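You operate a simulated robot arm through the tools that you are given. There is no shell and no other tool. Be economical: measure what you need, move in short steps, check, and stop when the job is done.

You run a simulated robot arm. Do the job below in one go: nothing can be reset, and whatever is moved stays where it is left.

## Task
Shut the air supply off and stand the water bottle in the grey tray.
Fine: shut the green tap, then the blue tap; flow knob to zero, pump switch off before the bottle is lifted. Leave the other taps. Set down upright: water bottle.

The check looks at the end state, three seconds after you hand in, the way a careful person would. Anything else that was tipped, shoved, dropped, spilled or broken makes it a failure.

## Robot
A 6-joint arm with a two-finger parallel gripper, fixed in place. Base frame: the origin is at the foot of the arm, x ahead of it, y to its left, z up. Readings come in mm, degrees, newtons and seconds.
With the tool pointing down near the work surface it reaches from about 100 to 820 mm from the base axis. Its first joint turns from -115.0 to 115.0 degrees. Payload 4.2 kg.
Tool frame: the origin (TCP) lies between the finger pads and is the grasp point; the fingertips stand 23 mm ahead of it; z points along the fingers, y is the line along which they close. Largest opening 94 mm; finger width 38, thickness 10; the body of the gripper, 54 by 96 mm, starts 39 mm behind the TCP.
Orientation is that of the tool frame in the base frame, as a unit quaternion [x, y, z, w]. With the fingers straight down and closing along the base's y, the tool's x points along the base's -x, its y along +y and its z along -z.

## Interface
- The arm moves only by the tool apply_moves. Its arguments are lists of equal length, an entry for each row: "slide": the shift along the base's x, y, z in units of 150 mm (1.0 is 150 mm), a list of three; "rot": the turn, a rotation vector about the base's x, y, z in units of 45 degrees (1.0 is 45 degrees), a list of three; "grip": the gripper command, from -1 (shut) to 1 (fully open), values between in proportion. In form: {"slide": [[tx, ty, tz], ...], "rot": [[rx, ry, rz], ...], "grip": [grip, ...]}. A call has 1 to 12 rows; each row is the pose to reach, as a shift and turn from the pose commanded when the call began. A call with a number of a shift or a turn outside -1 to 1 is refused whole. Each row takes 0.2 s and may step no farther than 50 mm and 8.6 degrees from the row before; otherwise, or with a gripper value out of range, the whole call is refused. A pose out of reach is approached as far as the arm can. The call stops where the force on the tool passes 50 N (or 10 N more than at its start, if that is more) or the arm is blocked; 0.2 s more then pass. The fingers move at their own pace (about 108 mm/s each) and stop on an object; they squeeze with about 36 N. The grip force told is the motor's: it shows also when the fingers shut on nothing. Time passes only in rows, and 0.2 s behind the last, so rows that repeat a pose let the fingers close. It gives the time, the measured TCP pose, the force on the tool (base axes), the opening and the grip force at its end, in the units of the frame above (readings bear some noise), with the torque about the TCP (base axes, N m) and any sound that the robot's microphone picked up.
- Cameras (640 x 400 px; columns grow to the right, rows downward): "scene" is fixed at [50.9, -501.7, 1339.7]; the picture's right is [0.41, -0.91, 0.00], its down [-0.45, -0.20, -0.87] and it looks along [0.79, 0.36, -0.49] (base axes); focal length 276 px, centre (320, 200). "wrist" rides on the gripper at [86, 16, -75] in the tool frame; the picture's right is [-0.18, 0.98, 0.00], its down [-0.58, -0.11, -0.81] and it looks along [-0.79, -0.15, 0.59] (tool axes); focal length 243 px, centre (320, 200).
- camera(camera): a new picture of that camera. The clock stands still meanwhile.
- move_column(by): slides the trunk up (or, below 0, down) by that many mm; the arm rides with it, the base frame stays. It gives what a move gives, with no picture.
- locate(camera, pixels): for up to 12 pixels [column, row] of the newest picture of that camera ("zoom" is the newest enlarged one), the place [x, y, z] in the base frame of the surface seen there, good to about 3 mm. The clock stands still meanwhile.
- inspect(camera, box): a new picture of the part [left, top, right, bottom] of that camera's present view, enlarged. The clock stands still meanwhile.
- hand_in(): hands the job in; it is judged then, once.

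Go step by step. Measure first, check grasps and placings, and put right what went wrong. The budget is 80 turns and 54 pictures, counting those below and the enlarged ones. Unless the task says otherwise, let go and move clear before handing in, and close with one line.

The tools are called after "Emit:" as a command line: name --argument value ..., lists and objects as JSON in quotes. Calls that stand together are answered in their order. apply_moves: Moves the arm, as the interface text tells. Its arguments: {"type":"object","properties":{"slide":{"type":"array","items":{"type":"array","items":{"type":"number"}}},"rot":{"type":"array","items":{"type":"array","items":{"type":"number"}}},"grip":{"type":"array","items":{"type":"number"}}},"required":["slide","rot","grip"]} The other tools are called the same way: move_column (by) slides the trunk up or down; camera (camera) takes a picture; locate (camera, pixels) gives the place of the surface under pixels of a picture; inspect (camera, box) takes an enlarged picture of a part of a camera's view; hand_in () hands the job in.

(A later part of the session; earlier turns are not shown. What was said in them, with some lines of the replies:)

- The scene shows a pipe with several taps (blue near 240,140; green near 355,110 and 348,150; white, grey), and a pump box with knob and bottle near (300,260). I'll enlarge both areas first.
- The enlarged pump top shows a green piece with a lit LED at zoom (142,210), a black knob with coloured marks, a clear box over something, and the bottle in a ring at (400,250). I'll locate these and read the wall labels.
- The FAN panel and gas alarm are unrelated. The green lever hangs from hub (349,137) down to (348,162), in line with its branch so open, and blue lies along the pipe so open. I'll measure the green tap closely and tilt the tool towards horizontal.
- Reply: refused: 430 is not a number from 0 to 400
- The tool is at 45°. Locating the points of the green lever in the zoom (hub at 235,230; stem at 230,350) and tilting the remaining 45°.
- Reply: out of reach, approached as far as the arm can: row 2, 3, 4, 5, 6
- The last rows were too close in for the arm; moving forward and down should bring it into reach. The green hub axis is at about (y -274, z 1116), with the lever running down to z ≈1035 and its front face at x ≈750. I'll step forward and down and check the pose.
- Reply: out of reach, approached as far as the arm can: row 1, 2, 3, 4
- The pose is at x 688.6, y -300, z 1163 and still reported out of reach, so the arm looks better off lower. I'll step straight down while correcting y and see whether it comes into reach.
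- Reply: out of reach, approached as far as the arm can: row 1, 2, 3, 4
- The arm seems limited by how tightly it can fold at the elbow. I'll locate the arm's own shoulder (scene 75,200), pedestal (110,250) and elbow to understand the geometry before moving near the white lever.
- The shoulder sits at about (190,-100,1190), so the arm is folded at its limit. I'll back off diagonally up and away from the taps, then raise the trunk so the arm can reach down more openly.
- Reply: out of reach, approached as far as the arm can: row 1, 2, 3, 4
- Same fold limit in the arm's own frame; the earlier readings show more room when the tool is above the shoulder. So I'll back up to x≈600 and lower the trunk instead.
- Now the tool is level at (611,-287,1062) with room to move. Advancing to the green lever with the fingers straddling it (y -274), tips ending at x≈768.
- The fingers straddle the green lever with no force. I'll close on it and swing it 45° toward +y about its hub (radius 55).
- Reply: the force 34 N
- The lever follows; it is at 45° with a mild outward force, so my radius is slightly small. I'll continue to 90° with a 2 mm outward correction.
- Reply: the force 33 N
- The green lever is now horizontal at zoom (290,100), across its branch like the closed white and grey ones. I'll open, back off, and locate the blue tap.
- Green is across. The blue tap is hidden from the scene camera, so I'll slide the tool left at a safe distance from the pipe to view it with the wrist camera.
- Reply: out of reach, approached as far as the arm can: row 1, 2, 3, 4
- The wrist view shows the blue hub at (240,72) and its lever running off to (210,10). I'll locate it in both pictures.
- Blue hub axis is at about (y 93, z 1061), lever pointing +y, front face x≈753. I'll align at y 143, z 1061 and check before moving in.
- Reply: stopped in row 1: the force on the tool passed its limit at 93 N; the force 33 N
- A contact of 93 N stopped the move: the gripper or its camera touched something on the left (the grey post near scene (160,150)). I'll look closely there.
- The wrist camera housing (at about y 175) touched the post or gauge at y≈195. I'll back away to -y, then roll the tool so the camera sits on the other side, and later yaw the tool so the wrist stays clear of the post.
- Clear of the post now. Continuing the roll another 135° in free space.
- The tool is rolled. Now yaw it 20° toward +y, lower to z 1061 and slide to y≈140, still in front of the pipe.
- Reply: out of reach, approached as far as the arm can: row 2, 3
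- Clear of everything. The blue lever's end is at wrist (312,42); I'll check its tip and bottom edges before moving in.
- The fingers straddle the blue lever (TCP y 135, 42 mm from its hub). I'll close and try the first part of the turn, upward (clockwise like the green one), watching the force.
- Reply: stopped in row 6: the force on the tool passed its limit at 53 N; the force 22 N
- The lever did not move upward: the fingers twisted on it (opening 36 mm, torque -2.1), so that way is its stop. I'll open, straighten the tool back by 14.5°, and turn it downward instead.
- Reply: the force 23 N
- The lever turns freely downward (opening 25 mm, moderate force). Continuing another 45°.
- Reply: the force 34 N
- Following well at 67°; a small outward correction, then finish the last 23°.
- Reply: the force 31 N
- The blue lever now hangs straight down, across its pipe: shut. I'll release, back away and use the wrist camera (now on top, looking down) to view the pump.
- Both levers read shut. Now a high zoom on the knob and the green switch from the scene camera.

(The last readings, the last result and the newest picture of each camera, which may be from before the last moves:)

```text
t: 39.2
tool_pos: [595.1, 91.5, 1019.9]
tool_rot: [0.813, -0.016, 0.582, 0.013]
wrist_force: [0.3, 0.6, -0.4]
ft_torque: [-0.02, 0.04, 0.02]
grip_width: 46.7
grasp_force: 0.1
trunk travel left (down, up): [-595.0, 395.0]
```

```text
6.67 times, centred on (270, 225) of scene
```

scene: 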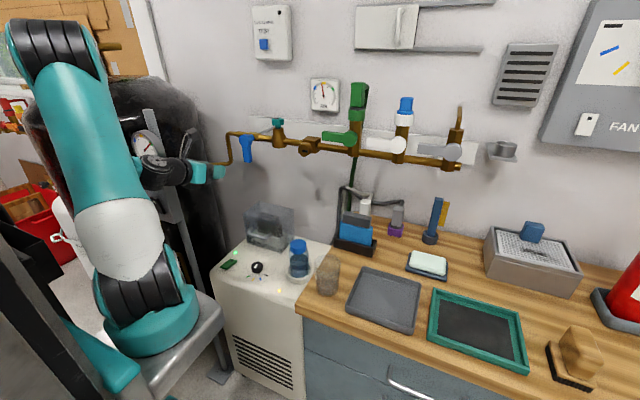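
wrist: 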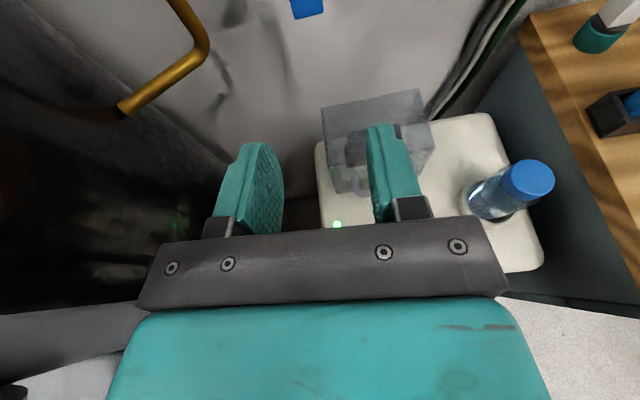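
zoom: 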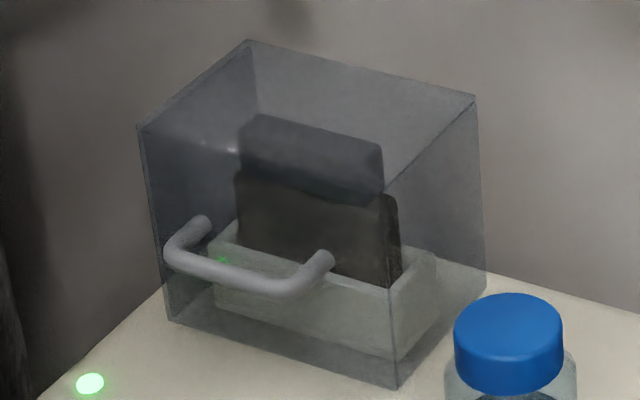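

Inside the clear guard is a dark paddle in a frame with a green glint; the green rocker with black dot beside the lit LED resembles the FAN rocker. I need more evidence on which is the pump switch and which mark is zero, so I'll read the gauge and locate the marks.

Emit:
inspect --camera "scene" --box '[300, 70, 350, 115]'

Emit:
inspect --camera "scene" --box '[225, 246, 281, 281]'

Emit:
locate --camera "zoom" --pixels '[[315, 226], [330, 200], [270, 352], [326, 380], [408, 375], [475, 337], [306, 180], [430, 215], [370, 165], [330, 240], [42, 190], [100, 145]]'

```text
8.89 times, centred on (325, 92) of scene
```

zoom: 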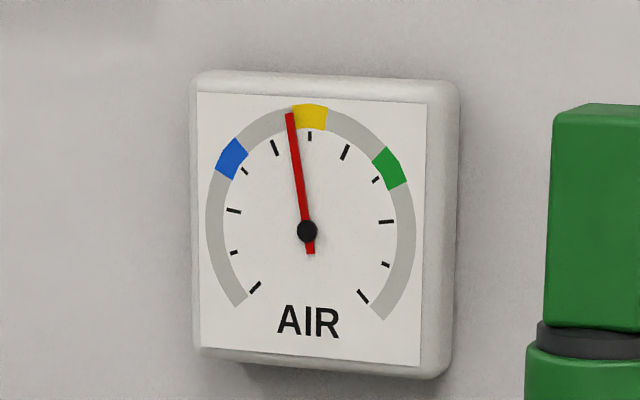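

```text
11.43 times, centred on (253, 264) of scene
```

zoom: 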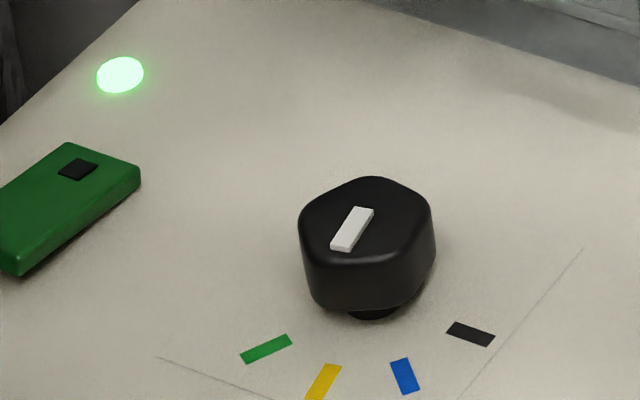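

```text
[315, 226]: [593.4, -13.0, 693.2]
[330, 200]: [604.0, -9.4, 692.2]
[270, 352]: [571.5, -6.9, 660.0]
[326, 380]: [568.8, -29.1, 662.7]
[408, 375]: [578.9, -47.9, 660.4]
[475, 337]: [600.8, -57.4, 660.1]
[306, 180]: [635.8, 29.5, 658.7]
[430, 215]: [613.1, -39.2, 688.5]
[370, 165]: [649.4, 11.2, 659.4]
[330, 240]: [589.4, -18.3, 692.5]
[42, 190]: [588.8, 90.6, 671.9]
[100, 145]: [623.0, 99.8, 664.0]
```

The gauge shows blue low, yellow mid, green high, so the remaining black mark is zero; the pointer now faces the yellow mark and must turn about +80° to the black one toward -y. I'll point the tool down and move over toward the pump.

Emit:
apply_moves --slide '[[0, -0.15, 0.1], [0, -0.3, 0.2], [-0.05, -0.45, 0.2], [-0.1, -0.6, 0.2], [-0.1, -0.6, 0.2]]' --rot '[[0, 0.158, 0], [0, 0.316, 0], [0, 0.474, 0], [0, 0.632, 0], [0, 0.791, 0]]' --grip '[0, 0, 0, 0, 0]'

Emit:
apply_moves --slide '[[0, 0, 0], [0, 0, 0], [0, 0, 0], [0, 0, 0], [0, 0, 0], [0, 0, 0], [0, 0, 0]]' --rot '[[0, 0.158, 0], [0, 0.316, 0], [0, 0.474, 0], [0, 0.632, 0], [0, 0.791, 0], [0.051, 0.791, 0], [0.051, 0.791, 0]]' --grip '[0, 0, 0, 0, 0, 0, 0]'

Emit:
camera --camera "scene"

```text
t: 40.4
tool_pos: [581.1, 1.3, 1050.3]
tool_rot: [0.953, -0.011, 0.303, 0.018]
wrist_force: [0.4, 0.3, 0.5]
ft_torque: [-0.03, 0.02, -0.01]
grip_width: 46.8
grasp_force: 0.0
trunk travel left (down, up): [-595.0, 395.0]
```

```text
t: 42.0
tool_pos: [579.8, 1.5, 1049.3]
tool_rot: [1.0, -0.012, -0.002, 0.001]
wrist_force: [-0.9, 0.0, 0.6]
ft_torque: [-0.01, 0.03, -0.01]
grip_width: 47.0
grasp_force: 0.1
trunk travel left (down, up): [-595.0, 395.0]
```

```text
18 pictures are left
```

scene: 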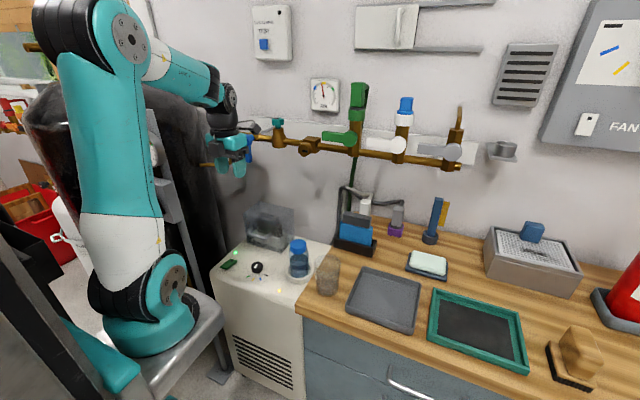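

Pointing down at (580,1,1049). The camera housing on the +x side would hit the guard box, so I'll unwind the roll by 215° about the vertical, in free space, putting the camera toward -x/+y.

Emit:
apply_moves --slide '[[0, 0, 0], [0, 0, 0], [0, 0, 0], [0, 0, 0], [0, 0, 0], [0, 0, 0]]' --rot '[[0, 0, -0.1593], [0, 0, -0.3185], [0, 0, -0.4778], [0, 0, -0.637], [0, 0, -0.7963], [0, 0, -0.9556]]' --grip '[0, 0, 0, 0, 0, 0]'

Emit:
apply_moves --slide '[[0, 0, 0], [0, 0, 0], [0, 0, 0], [0, 0, 0], [0, 0, 0], [0, 0, 0]]' --rot '[[0, 0, -0.1593], [0, 0, -0.3185], [0, 0, -0.4778], [0, 0, -0.637], [0, 0, -0.7963], [0, 0, -0.9556]]' --grip '[0, 0, 0, 0, 0, 0]'

Emit:
apply_moves --slide '[[0, 0, 0], [0, 0, 0], [0, 0, 0], [0, 0, 0], [0, 0, 0], [0, 0, 0]]' --rot '[[0, 0, -0.1593], [0, 0, -0.3185], [0, 0, -0.4778], [0, 0, -0.637], [0, 0, -0.7963], [0, 0, -0.9556]]' --grip '[0, 0, 0, 0, 0, 0]'

Emit:
apply_moves --slide '[[0, 0, 0], [0, 0, 0], [0, 0, 0], [0, 0, 0], [0, 0, 0], [0, 0, 0]]' --rot '[[0, 0, -0.1593], [0, 0, -0.3185], [0, 0, -0.4778], [0, 0, -0.637], [0, 0, -0.7963], [0, 0, -0.9556]]' --grip '[0, 0, 0, 0, 0, 0]'

Emit:
apply_moves --slide '[[0, 0, 0], [0, 0, 0], [0, 0, 0], [0, 0, 0], [0, 0, 0], [0, 0, 0]]' --rot '[[0, 0, -0.1593], [0, 0, -0.3185], [0, 0, -0.4778], [0, 0, -0.637], [0, 0, -0.7963], [0, 0, -0.9556]]' --grip '[0, 0, 0, 0, 0, 0]'

Emit:
move_column --by -200

Emit:
camera --camera "wrist"

```text
t: 43.4
tool_pos: [581.5, 2.2, 1049.3]
tool_rot: [0.926, -0.377, -0.002, 0.001]
wrist_force: [0.2, -0.9, 0.5]
ft_torque: [-0.02, 0.0, 0.02]
grip_width: 47.1
grasp_force: 0.0
trunk travel left (down, up): [-595.0, 395.0]
```

```text
t: 44.8
tool_pos: [580.9, 2.1, 1048.4]
tool_rot: [0.723, -0.691, -0.003, 0.001]
wrist_force: [0.0, -0.3, -0.3]
ft_torque: [-0.02, -0.01, 0.04]
grip_width: 47.1
grasp_force: 0.1
trunk travel left (down, up): [-595.0, 395.0]
```

```text
t: 46.2
tool_pos: [580.6, 1.8, 1048.6]
tool_rot: [-0.419, 0.908, 0.002, 0.002]
wrist_force: [0.1, 0.4, 0.5]
ft_torque: [0.0, -0.02, 0.0]
grip_width: 46.9
grasp_force: 0.0
trunk travel left (down, up): [-595.0, 395.0]
```

```text
t: 47.6
tool_pos: [581.4, -0.2, 1049.0]
tool_rot: [-0.057, 0.998, 0.002, 0.002]
wrist_force: [0.1, -0.4, -0.5]
ft_torque: [0.05, 0.0, -0.02]
grip_width: 47.0
grasp_force: 0.1
trunk travel left (down, up): [-595.0, 395.0]
```

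```text
t: 49.0
tool_pos: [581.7, 0.9, 1049.5]
tool_rot: [0.313, 0.95, 0.001, 0.002]
wrist_force: [0.2, 0.5, 0.1]
ft_torque: [0.01, -0.01, 0.0]
grip_width: 47.1
grasp_force: 0.0
trunk travel left (down, up): [-595.0, 395.0]
```

```text
t: 51.2
tool_pos: [581.3, 0.7, 848.5]
tool_rot: [0.312, 0.95, 0.002, 0.003]
wrist_force: [-0.5, -0.1, 0.2]
ft_torque: [0.0, 0.06, -0.01]
grip_width: 47.0
grasp_force: 0.1
trunk travel left (down, up): [-395.0, 595.0]
```

```text
17 pictures are left
```

wrist: 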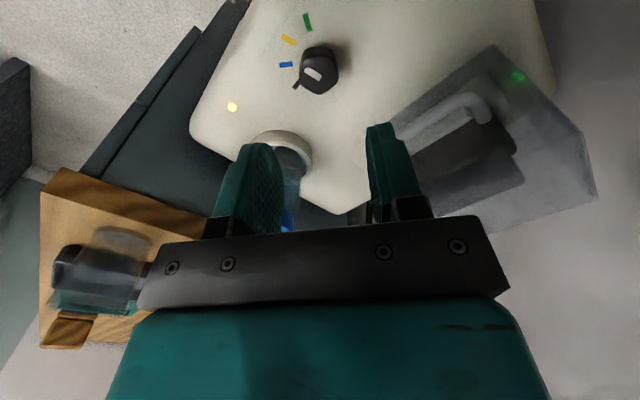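

The wrist view shows the knob at (318,68) with its marks and the guarded item at (460,150). I'll zoom on both.

Emit:
inspect --camera "wrist" --box '[370, 30, 600, 220]'

Emit:
inspect --camera "wrist" --box '[260, 0, 380, 100]'

Emit:
locate --camera "zoom" --pixels '[[260, 272], [300, 310], [310, 190], [400, 290], [245, 85], [145, 160], [140, 258], [215, 345]]'

```text
2.11 times, centred on (485, 125) of wrist
```

zoom: 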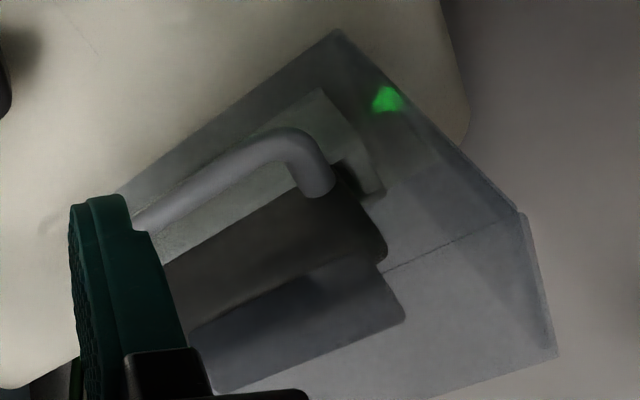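

```text
4.00 times, centred on (320, 50) of wrist
```

zoom: 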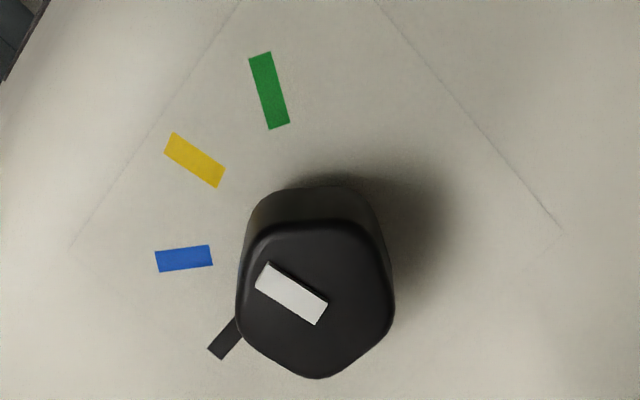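

```text
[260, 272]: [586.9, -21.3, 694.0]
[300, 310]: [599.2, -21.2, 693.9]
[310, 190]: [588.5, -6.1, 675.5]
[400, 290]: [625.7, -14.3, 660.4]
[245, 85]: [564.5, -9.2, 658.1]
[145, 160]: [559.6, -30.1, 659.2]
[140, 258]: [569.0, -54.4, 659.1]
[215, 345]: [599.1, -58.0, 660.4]
```

The guard holds a separate device; the lit LED belongs to the green rocker. The pointer lies parallel to the yellow mark. I'll pin down the knob's centre from its top corners.

Emit:
locate --camera "zoom" --pixels '[[268, 232], [355, 232], [383, 303], [318, 368], [247, 315], [315, 290], [268, 92], [193, 160], [184, 258], [224, 338]]'

```text
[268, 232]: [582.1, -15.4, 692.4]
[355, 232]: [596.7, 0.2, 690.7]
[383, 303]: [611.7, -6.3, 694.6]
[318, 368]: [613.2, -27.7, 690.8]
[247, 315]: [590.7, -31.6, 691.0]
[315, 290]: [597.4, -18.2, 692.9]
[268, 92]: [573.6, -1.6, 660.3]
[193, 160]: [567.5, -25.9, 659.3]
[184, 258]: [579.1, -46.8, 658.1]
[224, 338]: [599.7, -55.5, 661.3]
```

Knob centre is about (600.5,-18), with the marks at roughly 150, 190, 230 and 270°. I'll centre over it and descend to just above, fingers at ~60 mm.

Emit:
apply_moves --slide '[[0.06, -0.06, -0.2], [0.128, -0.125, -0.45], [0.128, -0.125, -0.7], [0.128, -0.125, -0.7]]' --rot '[[0, 0, 0], [0, 0, 0], [0, 0, 0], [0, 0, 0]]' --grip '[0.3, 0.3, 0.3, 0.3]'

Emit:
inspect --camera "scene" --box '[200, 195, 330, 295]'

```text
t: 52.2
tool_pos: [600.9, -17.5, 743.3]
tool_rot: [0.311, 0.95, 0.001, 0.002]
wrist_force: [-0.1, 0.3, -0.2]
ft_torque: [0.0, 0.02, 0.01]
grip_width: 61.0
grasp_force: 0.1
trunk travel left (down, up): [-395.0, 595.0]
```

```text
4.00 times, centred on (265, 245) of scene
```

zoom: 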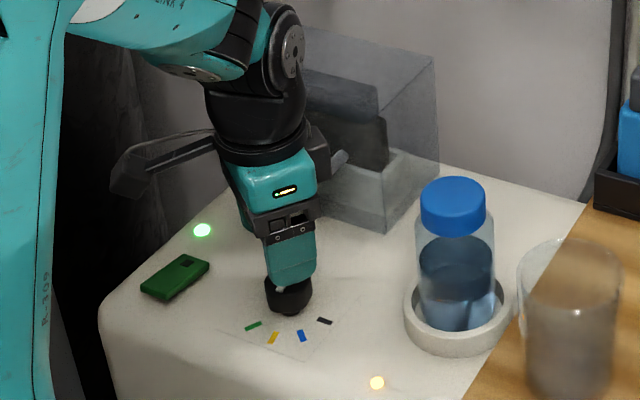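

Well placed above the knob. I see a dark part of the wrist near the guard handle at zoom (318,150); checking distances before descending.

Emit:
locate --camera "zoom" --pixels '[[318, 140], [318, 170], [326, 160], [340, 158], [346, 156], [360, 190], [310, 100], [130, 175], [295, 185]]'

```text
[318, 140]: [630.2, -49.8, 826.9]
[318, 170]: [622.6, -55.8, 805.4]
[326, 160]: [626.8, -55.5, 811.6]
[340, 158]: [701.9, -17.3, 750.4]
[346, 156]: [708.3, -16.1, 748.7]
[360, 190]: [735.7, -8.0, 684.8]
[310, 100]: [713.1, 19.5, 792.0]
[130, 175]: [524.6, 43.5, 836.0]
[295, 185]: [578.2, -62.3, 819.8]
```

The dark part's sweep radius (~55 mm) stays about 15–20 mm from the handle at x≈673. Descending onto the knob, closing, and turning the first 40°.

Emit:
apply_moves --slide '[[0, 0, -0.2], [0, 0, -0.367], [0, 0, -0.367], [0, 0, -0.367], [0, 0, -0.367], [0, 0, -0.367]]' --rot '[[0, 0, 0], [0, 0, 0], [0, 0, 0], [0, 0, 0], [0, 0, 0], [0, 0, 0]]' --grip '[0.3, 0.3, 0.3, -1, -1, -1]'

Emit:
apply_moves --slide '[[0, 0, 0], [0, 0, 0], [0, 0, 0], [0, 0, 0], [0, 0, 0]]' --rot '[[0, 0, 0.1778], [0, 0, 0.3556], [0, 0, 0.5333], [0, 0, 0.7111], [0, 0, 0.8889]]' --grip '[-1, -1, -1, -1, -1]'

```text
t: 53.6
tool_pos: [597.8, -19.4, 689.8]
tool_rot: [0.314, 0.949, -0.001, 0.0]
wrist_force: [-18.8, -24.1, 0.8]
ft_torque: [-0.05, -0.59, -0.06]
grip_width: 39.9
grasp_force: 45.1
trunk travel left (down, up): [-395.0, 595.0]
```

```text
t: 54.8
tool_pos: [598.8, -19.6, 689.2]
tool_rot: [-0.031, 1.0, 0.0, 0.0]
wrist_force: [-17.5, -36.4, 5.6]
ft_torque: [0.01, 0.98, -0.06]
grip_width: 39.7
grasp_force: 44.8
trunk travel left (down, up): [-395.0, 595.0]
```

Knob gripped (40 mm) and turning; lateral force ~40 N says the true centre is ~2 mm toward -x/-y. I'll shift by that and turn the remaining 40°.

Emit:
apply_moves --slide '[[-0.013, -0.018, 0], [-0.013, -0.02, 0], [-0.013, -0.02, 0], [-0.013, -0.02, 0], [-0.013, -0.02, 0], [-0.013, -0.02, 0]]' --rot '[[0, 0, 0], [0, 0, 0.1778], [0, 0, 0.3556], [0, 0, 0.5333], [0, 0, 0.7111], [0, 0, 0.8889]]' --grip '[-1, -1, -1, -1, -1, -1]'

Emit:
inspect --camera "scene" --box '[215, 235, 295, 285]'

```text
t: 56.2
tool_pos: [599.2, -21.2, 689.3]
tool_rot: [-0.373, 0.928, 0.002, 0.002]
wrist_force: [4.6, -9.5, -6.2]
ft_torque: [-0.3, -0.13, -0.94]
grip_width: 39.7
grasp_force: 45.3
trunk travel left (down, up): [-395.0, 595.0]
```

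```text
8.00 times, centred on (255, 260) of scene
```

zoom: 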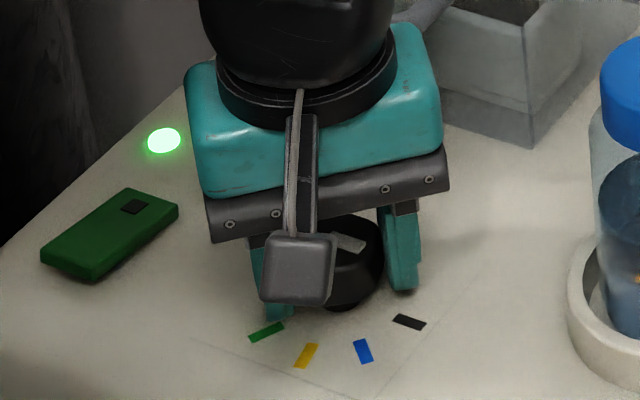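

Torque about z is -0.94 N·m, so it may be at its stop. I'll release, lift and move aside to check the pointer and the rocker.

Emit:
apply_moves --slide '[[0, 0, 0], [0, 0, 0], [0, 0, 0.2], [0, 0, 0.5], [0, 0, 0.8], [0, 0.3, 0.8], [0, 0.6, 0.8], [0, 0.9, 0.8], [0, 0.9, 0.8]]' --rot '[[0, 0, 0], [0, 0, 0], [0, 0, 0], [0, 0, 0], [0, 0, 0], [0, 0, 0], [0, 0, 0], [0, 0, 0], [0, 0, 0]]' --grip '[0.3, 0.3, 0.3, 0.3, 0.3, 0.3, 0.3, 0.3, 0.3]'

Emit:
inspect --camera "scene" --box '[215, 240, 287, 285]'

Emit:
locate --camera "zoom" --pixels '[[70, 240], [100, 215], [140, 190], [140, 175], [180, 190], [60, 240], [98, 250], [100, 262], [190, 195], [150, 180]]'

```text
t: 58.2
tool_pos: [597.9, 113.2, 808.6]
tool_rot: [-0.372, 0.928, 0.002, 0.0]
wrist_force: [0.0, 0.5, -0.1]
ft_torque: [0.02, -0.01, 0.02]
grip_width: 61.0
grasp_force: 0.0
trunk travel left (down, up): [-395.0, 595.0]
```

```text
8.89 times, centred on (251, 262) of scene
```

zoom: 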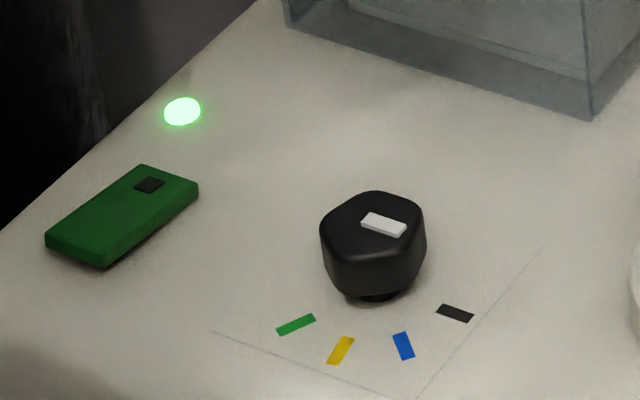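

```text
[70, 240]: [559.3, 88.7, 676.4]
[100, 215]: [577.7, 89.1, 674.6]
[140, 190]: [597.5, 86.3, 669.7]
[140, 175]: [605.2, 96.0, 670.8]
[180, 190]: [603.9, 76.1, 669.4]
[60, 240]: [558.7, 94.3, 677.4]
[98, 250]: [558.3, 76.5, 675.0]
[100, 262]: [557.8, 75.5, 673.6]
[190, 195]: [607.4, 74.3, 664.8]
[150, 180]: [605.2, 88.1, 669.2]
```

The white pointer (366,219)→(402,232) is now parallel to the black zero mark. The green rocker's raised end is at x≈558 (z 676), dot end down; I'll press the raised end with closed fingers, after turning the tool so the fingers' width lies along y.

Emit:
apply_moves --slide '[[-0.04, -0.03, 0], [-0.08, -0.06, 0], [-0.12, -0.09, 0], [-0.16, -0.12, -0.1], [-0.2, -0.15, -0.3], [-0.246, -0.181, -0.5], [-0.246, -0.181, -0.6], [-0.246, -0.181, -0.67]]' --rot '[[0, 0, 0.1667], [0, 0, 0.3333], [0, 0, 0.5], [0, 0, 0.6667], [0, 0, 0.8333], [0, 0, 1], [0, 0, 1], [0, 0, 1]]' --grip '[-1, -1, -1, -1, -1, -1, -1, -1]'

Emit:
apply_moves --slide '[[0, 0, -0.03], [0, 0, -0.045], [0, 0, -0.06], [0, 0, -0.075], [0, 0, -0.09], [0, 0, -0.105], [0, 0, -0.12], [0, 0, -0.12]]' --rot '[[0, 0, 0], [0, 0, 0], [0, 0, 0], [0, 0, 0], [0, 0, 0], [0, 0, 0], [0, 0, 0], [0, 0, 0]]' --grip '[-1, -1, -1, -1, -1, -1, -1, -1]'

Emit:
inspect --camera "scene" --box '[200, 225, 280, 285]'

```text
t: 60.0
tool_pos: [562.4, 86.5, 709.0]
tool_rot: [-0.699, 0.715, 0.002, 0.001]
wrist_force: [-0.5, 0.0, -0.3]
ft_torque: [0.0, 0.0, 0.0]
grip_width: 0.1
grasp_force: 36.0
trunk travel left (down, up): [-395.0, 595.0]
```

```text
t: 61.8
tool_pos: [560.3, 87.1, 693.7]
tool_rot: [-0.698, 0.716, 0.001, 0.001]
wrist_force: [-7.7, -5.6, 34.0]
ft_torque: [-0.02, -0.14, 0.0]
grip_width: 0.0
grasp_force: 35.9
trunk travel left (down, up): [-395.0, 595.0]
```

```text
6.67 times, centred on (240, 255) of scene
```

zoom: 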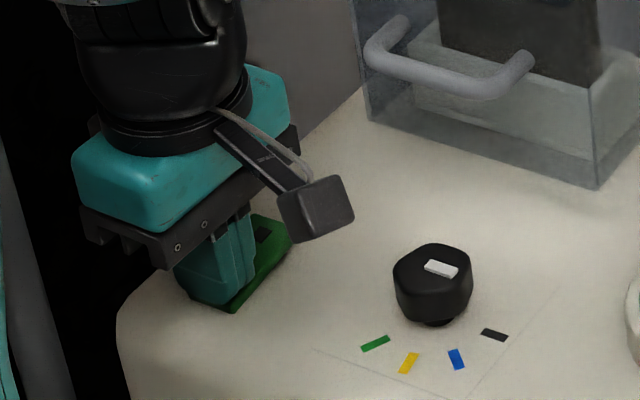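

The rocker went down about 6 mm with a firm 34 N. Lifting to check the LED and the rocker's tilt.

Emit:
apply_moves --slide '[[0, 0, 0.2], [0, 0, 0.5], [0, 0, 0.8], [0, 0, 1], [0, 0, 1]]' --rot '[[0, 0, 0], [0, 0, 0], [0, 0, 0], [0, 0, 0], [0, 0, 0]]' --grip '[-1, -1, -1, 0, 0.5]'

Emit:
inspect --camera "scene" --box '[210, 225, 320, 295]'

Emit:
locate --camera "zoom" --pixels '[[90, 240], [130, 195], [490, 305], [525, 120], [470, 90], [580, 90], [520, 80], [525, 150], [430, 310], [600, 300], [660, 330]]'

```text
t: 63.0
tool_pos: [561.1, 86.8, 840.7]
tool_rot: [-0.699, 0.715, 0.003, -0.001]
wrist_force: [-0.1, -1.4, -0.1]
ft_torque: [-0.02, 0.03, -0.01]
grip_width: 70.5
grasp_force: 0.1
trunk travel left (down, up): [-395.0, 595.0]
```

```text
5.71 times, centred on (265, 260) of scene
```

zoom: 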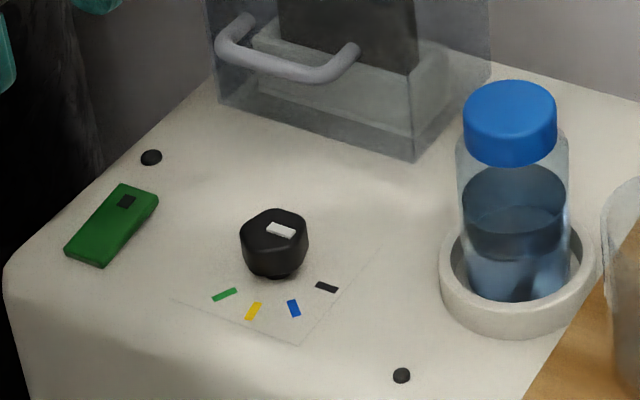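

```text
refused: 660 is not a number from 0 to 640
```

Both LEDs are now dark: the pump is off, with the knob at zero. Now I'll measure the bottle (cap at zoom (510,120)), ring, glass and tray.

Emit:
locate --camera "zoom" --pixels '[[510, 98], [470, 120], [550, 120], [510, 150], [462, 180], [565, 180], [512, 290], [490, 310], [445, 270], [590, 250], [510, 85]]'

Emit:
camera --camera "scene"

Emit:
locate --camera "scene" --pixels '[[352, 295], [368, 268], [421, 283], [413, 331], [347, 312], [385, 298], [370, 290], [400, 300], [328, 262], [340, 270], [318, 275], [360, 245]]'

```text
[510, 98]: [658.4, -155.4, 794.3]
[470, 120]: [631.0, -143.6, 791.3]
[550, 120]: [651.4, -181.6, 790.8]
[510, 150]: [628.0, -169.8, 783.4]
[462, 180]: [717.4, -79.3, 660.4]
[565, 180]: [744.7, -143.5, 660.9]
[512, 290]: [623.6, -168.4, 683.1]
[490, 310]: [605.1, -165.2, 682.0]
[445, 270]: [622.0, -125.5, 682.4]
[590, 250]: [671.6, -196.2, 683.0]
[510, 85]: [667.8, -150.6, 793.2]
```

```text
9 pictures are left
```

scene: 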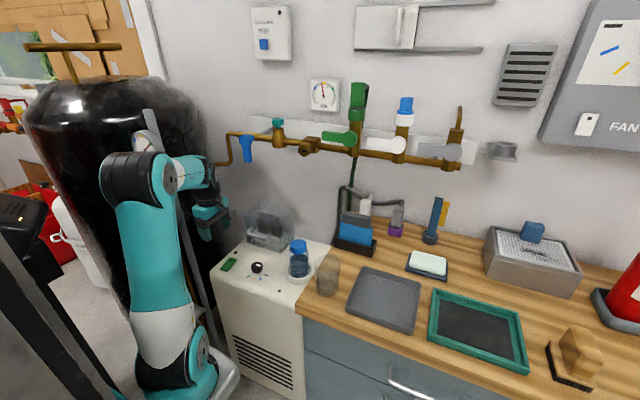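

```text
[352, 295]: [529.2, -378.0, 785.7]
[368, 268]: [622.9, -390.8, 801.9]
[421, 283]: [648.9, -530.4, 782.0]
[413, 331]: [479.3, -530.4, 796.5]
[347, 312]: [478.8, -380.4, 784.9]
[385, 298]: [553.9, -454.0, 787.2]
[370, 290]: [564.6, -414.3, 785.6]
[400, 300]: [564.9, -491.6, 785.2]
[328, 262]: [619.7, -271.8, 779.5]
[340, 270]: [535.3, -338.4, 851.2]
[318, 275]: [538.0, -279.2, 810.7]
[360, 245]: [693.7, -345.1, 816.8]
```

The tray is at x 479–623, y -380…-530, floor z≈786. The bottle's axis is about (646,-162), its top at z 794 and the cap ~46 mm wide. I'll move above it at z≈880 with fingers fully open, clear of the guard.

Emit:
apply_moves --slide '[[0, 0, 0.26], [0, -0.3, 0.26], [0, -0.6, 0.26], [0, -0.9, 0.26], [0, -1, 0.26]]' --rot '[[0, 0, 0], [0, 0, 0], [0, 0, 0], [0, 0, 0], [0, 0, 0]]' --grip '[1, 1, 1, 1, 1]'

Emit:
apply_moves --slide '[[0.2, -0.2, 0], [0.4, -0.4, 0], [0.567, -0.66, 0], [0.567, -0.66, 0]]' --rot '[[0, 0, 0], [0, 0, 0], [0, 0, 0], [0, 0, 0]]' --grip '[1, 1, 1, 1]'

Emit:
camera --camera "wrist"

```text
t: 64.2
tool_pos: [561.3, -63.9, 879.1]
tool_rot: [-0.699, 0.715, 0.003, -0.001]
wrist_force: [-0.3, 0.2, -0.6]
ft_torque: [-0.01, 0.0, 0.02]
grip_width: 94.1
grasp_force: 0.1
trunk travel left (down, up): [-395.0, 595.0]
```

```text
t: 65.2
tool_pos: [646.8, -161.4, 879.6]
tool_rot: [-0.699, 0.715, 0.003, 0.0]
wrist_force: [0.6, 0.2, 0.2]
ft_torque: [0.01, -0.03, 0.04]
grip_width: 93.8
grasp_force: 0.1
trunk travel left (down, up): [-395.0, 595.0]
```

```text
8 pictures are left
```

wrist: 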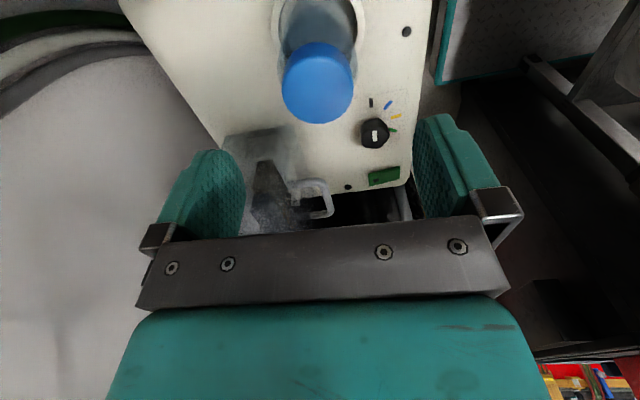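

The cap's top is at wrist (320,75). Measuring its edges for an exact centre, plus the body just below.

Emit:
locate --camera "wrist" --pixels '[[290, 72], [348, 80], [322, 50], [318, 105], [320, 78], [320, 118], [300, 45], [340, 40], [355, 30], [285, 20]]'

```text
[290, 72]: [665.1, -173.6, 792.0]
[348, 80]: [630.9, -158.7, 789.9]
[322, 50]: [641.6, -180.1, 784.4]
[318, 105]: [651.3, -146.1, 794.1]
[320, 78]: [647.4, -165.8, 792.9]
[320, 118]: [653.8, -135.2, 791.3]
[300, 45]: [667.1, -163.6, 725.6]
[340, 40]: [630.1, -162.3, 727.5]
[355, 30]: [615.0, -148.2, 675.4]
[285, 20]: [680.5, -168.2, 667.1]
```

The cap centres on (648,-160), right under the tool. Descending to z≈770 and closing on the upper body and cap.

Emit:
apply_moves --slide '[[0.006, 0.005, -0.2], [0.006, 0.005, -0.45], [0.006, 0.005, -0.6], [0.006, 0.005, -0.73], [0.006, 0.005, -0.73], [0.006, 0.005, -0.73], [0.006, 0.005, -0.73], [0.006, 0.005, -0.73]]' --rot '[[0, 0, 0], [0, 0, 0], [0, 0, 0], [0, 0, 0], [0, 0, 0], [0, 0, 0], [0, 0, 0], [0, 0, 0]]' --grip '[1, 1, 1, 1, 1, -1, -1, -1]'

Emit:
inspect --camera "scene" --box '[250, 200, 360, 300]'

```text
t: 67.0
tool_pos: [648.4, -160.3, 769.9]
tool_rot: [-0.699, 0.715, 0.002, 0.001]
wrist_force: [-0.1, -0.3, 1.0]
ft_torque: [-0.03, 0.07, -0.03]
grip_width: 63.4
grasp_force: 36.0
trunk travel left (down, up): [-395.0, 595.0]
```

```text
4.00 times, centred on (305, 250) of scene
```

zoom: 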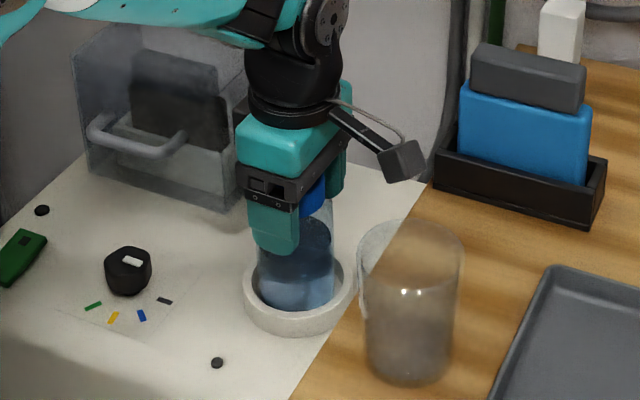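

Gripped at 63 mm with 36 N on the body. Lifting straight up with the trunk: a short lift to test, then higher.

Emit:
move_column --by 40

Emit:
move_column --by 210

Emit:
inspect --camera "scene" --box '[230, 130, 430, 340]'

```text
t: 67.8
tool_pos: [647.2, -160.2, 810.3]
tool_rot: [-0.699, 0.715, 0.003, 0.0]
wrist_force: [0.9, -0.4, -2.3]
ft_torque: [-0.04, -0.01, 0.02]
grip_width: 63.2
grasp_force: 35.7
trunk travel left (down, up): [-435.0, 555.0]
```

```text
t: 70.0
tool_pos: [647.6, -161.4, 1018.9]
tool_rot: [-0.699, 0.715, 0.003, 0.001]
wrist_force: [-1.0, -0.1, -2.3]
ft_torque: [0.01, -0.03, 0.02]
grip_width: 63.3
grasp_force: 36.4
trunk travel left (down, up): [-645.0, 345.0]
```

```text
1.90 times, centred on (330, 235) of scene
```

zoom: 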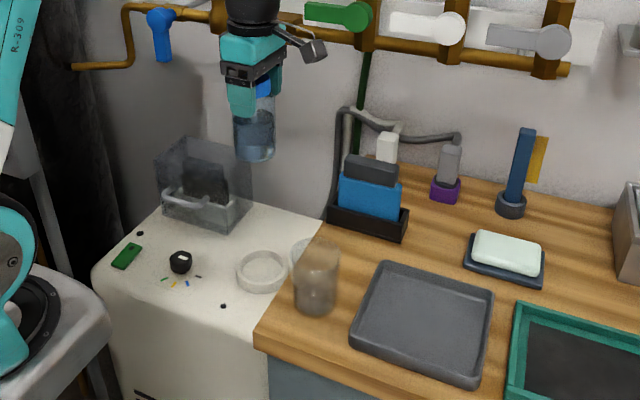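

The bottle is held upright, base at about z 910, above the glass (851) and rack. Carrying it across to above the tray centre (552,-455).

Emit:
apply_moves --slide '[[-0.1, -0.15, 0], [-0.25, -0.35, 0], [-0.4, -0.6, 0], [-0.5, -0.8, 0], [-0.6, -1, 0], [-0.6, -1, 0]]' --rot '[[0, 0, 0], [0, 0, 0], [0, 0, 0], [0, 0, 0], [0, 0, 0], [0, 0, 0]]' --grip '[-1, -1, -1, -1, -1, -1]'

Emit:
apply_moves --slide '[[0, -0.2, 0], [-0.03, -0.45, 0], [-0.03, -0.7, 0], [-0.03, -0.85, 0], [-0.03, -0.96, 0], [-0.03, -0.96, 0], [-0.03, -0.96, 0]]' --rot '[[0, 0, 0], [0, 0, 0], [0, 0, 0], [0, 0, 0], [0, 0, 0], [0, 0, 0], [0, 0, 0]]' --grip '[-1, -1, -1, -1, -1, -1, -1]'

Emit:
camera --camera "scene"

```text
t: 71.5
tool_pos: [557.1, -311.7, 1019.9]
tool_rot: [-0.699, 0.715, 0.002, 0.0]
wrist_force: [0.4, 0.4, -2.9]
ft_torque: [-0.01, 0.04, 0.0]
grip_width: 62.9
grasp_force: 36.5
trunk travel left (down, up): [-645.0, 345.0]
```

```text
t: 73.0
tool_pos: [554.1, -454.5, 1020.5]
tool_rot: [-0.699, 0.715, 0.003, 0.0]
wrist_force: [0.2, 0.6, -3.2]
ft_torque: [-0.04, -0.02, 0.0]
grip_width: 63.2
grasp_force: 36.0
trunk travel left (down, up): [-645.0, 345.0]
```

```text
5 pictures are left
```

scene: 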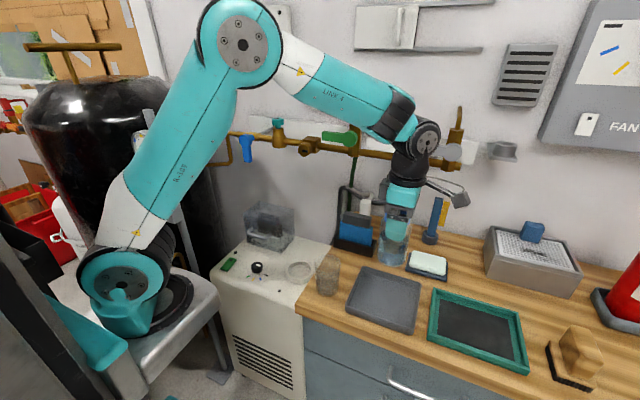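

Above the tray. Lowering to just over the floor, then in small steps.

Emit:
apply_moves --slide '[[0, 0, -0.2], [0, 0, -0.4], [0, 0, -0.6], [0, 0, -0.72], [0, 0, -0.77], [0, 0, -0.8], [0, 0, -0.8]]' --rot '[[0, 0, 0], [0, 0, 0], [0, 0, 0], [0, 0, 0], [0, 0, 0], [0, 0, 0], [0, 0, 0]]' --grip '[-1, -1, -1, -1, -1, -1, -1]'

Emit:
inspect --camera "scene" --box '[330, 220, 450, 340]'

```text
t: 74.7
tool_pos: [553.6, -455.6, 900.4]
tool_rot: [-0.699, 0.715, 0.002, 0.0]
wrist_force: [0.3, -0.2, -2.3]
ft_torque: [0.0, -0.01, -0.02]
grip_width: 63.1
grasp_force: 35.7
trunk travel left (down, up): [-645.0, 345.0]
```

```text
3.33 times, centred on (390, 280) of scene
```

zoom: 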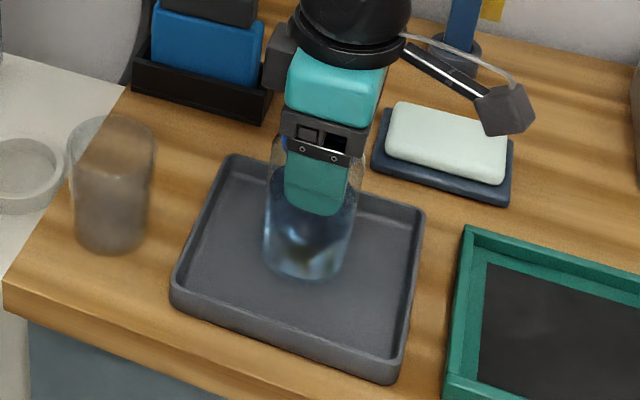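

Not yet touching (force still -2.3 N). Creeping down in 2 mm steps.

Emit:
apply_moves --slide '[[0, 0, -0.013], [0, 0, -0.026], [0, 0, -0.04], [0, 0, -0.04]]' --rot '[[0, 0, 0], [0, 0, 0], [0, 0, 0], [0, 0, 0]]' --grip '[-1, -1, -1, -1]'

```text
t: 75.7
tool_pos: [553.4, -455.1, 894.5]
tool_rot: [-0.699, 0.715, 0.003, 0.0]
wrist_force: [-0.2, 0.7, -3.0]
ft_torque: [-0.04, 0.02, 0.01]
grip_width: 63.3
grasp_force: 35.7
trunk travel left (down, up): [-645.0, 345.0]
```

Still hanging free; continuing in 1.5 mm steps.

Emit:
apply_moves --slide '[[0, 0, -0.01], [0, 0, -0.02], [0, 0, -0.027], [0, 0, -0.027]]' --rot '[[0, 0, 0], [0, 0, 0], [0, 0, 0], [0, 0, 0]]' --grip '[-1, -1, -1, -1]'

```text
t: 76.7
tool_pos: [553.1, -454.6, 890.4]
tool_rot: [-0.699, 0.715, 0.003, 0.001]
wrist_force: [0.8, 0.5, -3.0]
ft_torque: [-0.02, 0.0, 0.0]
grip_width: 63.1
grasp_force: 36.1
trunk travel left (down, up): [-645.0, 345.0]
```

Emit:
apply_moves --slide '[[0, 0, -0.01], [0, 0, -0.02], [0, 0, -0.027], [0, 0, -0.027]]' --rot '[[0, 0, 0], [0, 0, 0], [0, 0, 0], [0, 0, 0]]' --grip '[-1, -1, -1, -1]'

```text
t: 77.7
tool_pos: [553.4, -454.8, 889.7]
tool_rot: [-0.699, 0.715, 0.001, 0.001]
wrist_force: [-4.1, 4.2, 22.6]
ft_torque: [0.63, 0.17, 0.07]
grip_width: 63.0
grasp_force: 35.9
trunk travel left (down, up): [-645.0, 345.0]
```

Contact: 22.6 N upward at z 889.7, so the base is on the tray floor. I'll ease the pressure, open gently and rise clear.

Emit:
apply_moves --slide '[[0, 0, 0.015], [0, 0, 0.015], [0, 0, 0.015], [0, 0, 0.015], [0, 0, 0.015], [0, 0, 0.1], [0, 0, 0.3], [0, 0, 0.6], [0, 0, 0.9], [0, 0, 1]]' --rot '[[0, 0, 0], [0, 0, 0], [0, 0, 0], [0, 0, 0], [0, 0, 0], [0, 0, 0], [0, 0, 0], [0, 0, 0], [0, 0, 0], [0, 0, 0]]' --grip '[-1, 0.4, 0.6, 1, 1, 1, 1, 1, 1, 1]'

Emit:
camera --camera "scene"

```text
t: 79.8
tool_pos: [553.6, -455.6, 1036.2]
tool_rot: [-0.699, 0.715, 0.002, 0.0]
wrist_force: [0.0, -0.7, -0.8]
ft_torque: [-0.01, 0.0, 0.01]
grip_width: 94.1
grasp_force: 0.2
trunk travel left (down, up): [-645.0, 345.0]
```

```text
3 pictures are left
```

scene: 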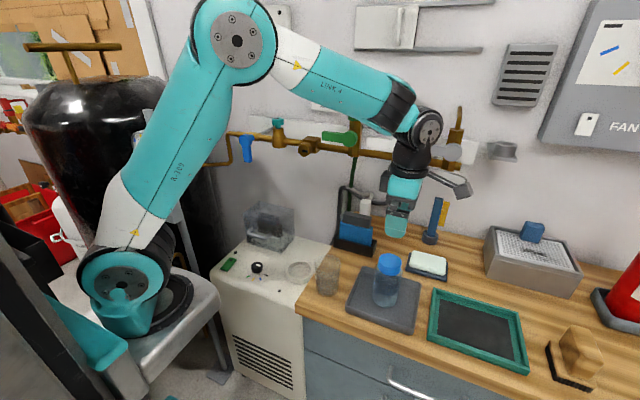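

The bottle stands upright in the grey tray at (385,280) and the tool is clear. One last zoom on the taps.

Emit:
inspect --camera "scene" --box '[210, 100, 390, 210]'

Emit:
inspect --camera "scene" --box '[200, 200, 440, 340]'

```text
3.56 times, centred on (300, 155) of scene
```

zoom: 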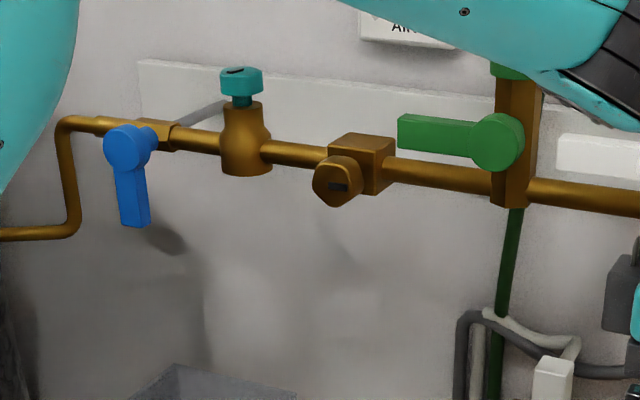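

```text
2.67 times, centred on (320, 270) of scene
```

zoom: 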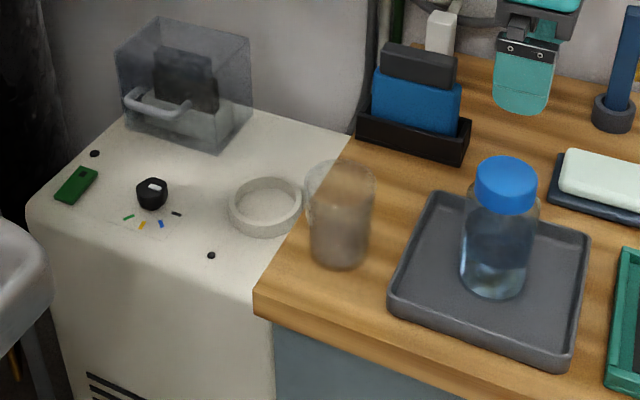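

The zooms show the green lever across its branch, the blue lever across the pipe, the pump LEDs dark, the knob at the black zero mark and the bottle upright in the grey tray. Handing in.

Emit:
hand_in

```text
The job is handed in.
```

I shut the green tap and then the blue tap, set the flow knob to zero, switched the pump off, and stood the water bottle upright in the grey tray; while lining up on the blue tap, the gripper bumped something to its left, probably the post, at 93 N, with no visible damage.
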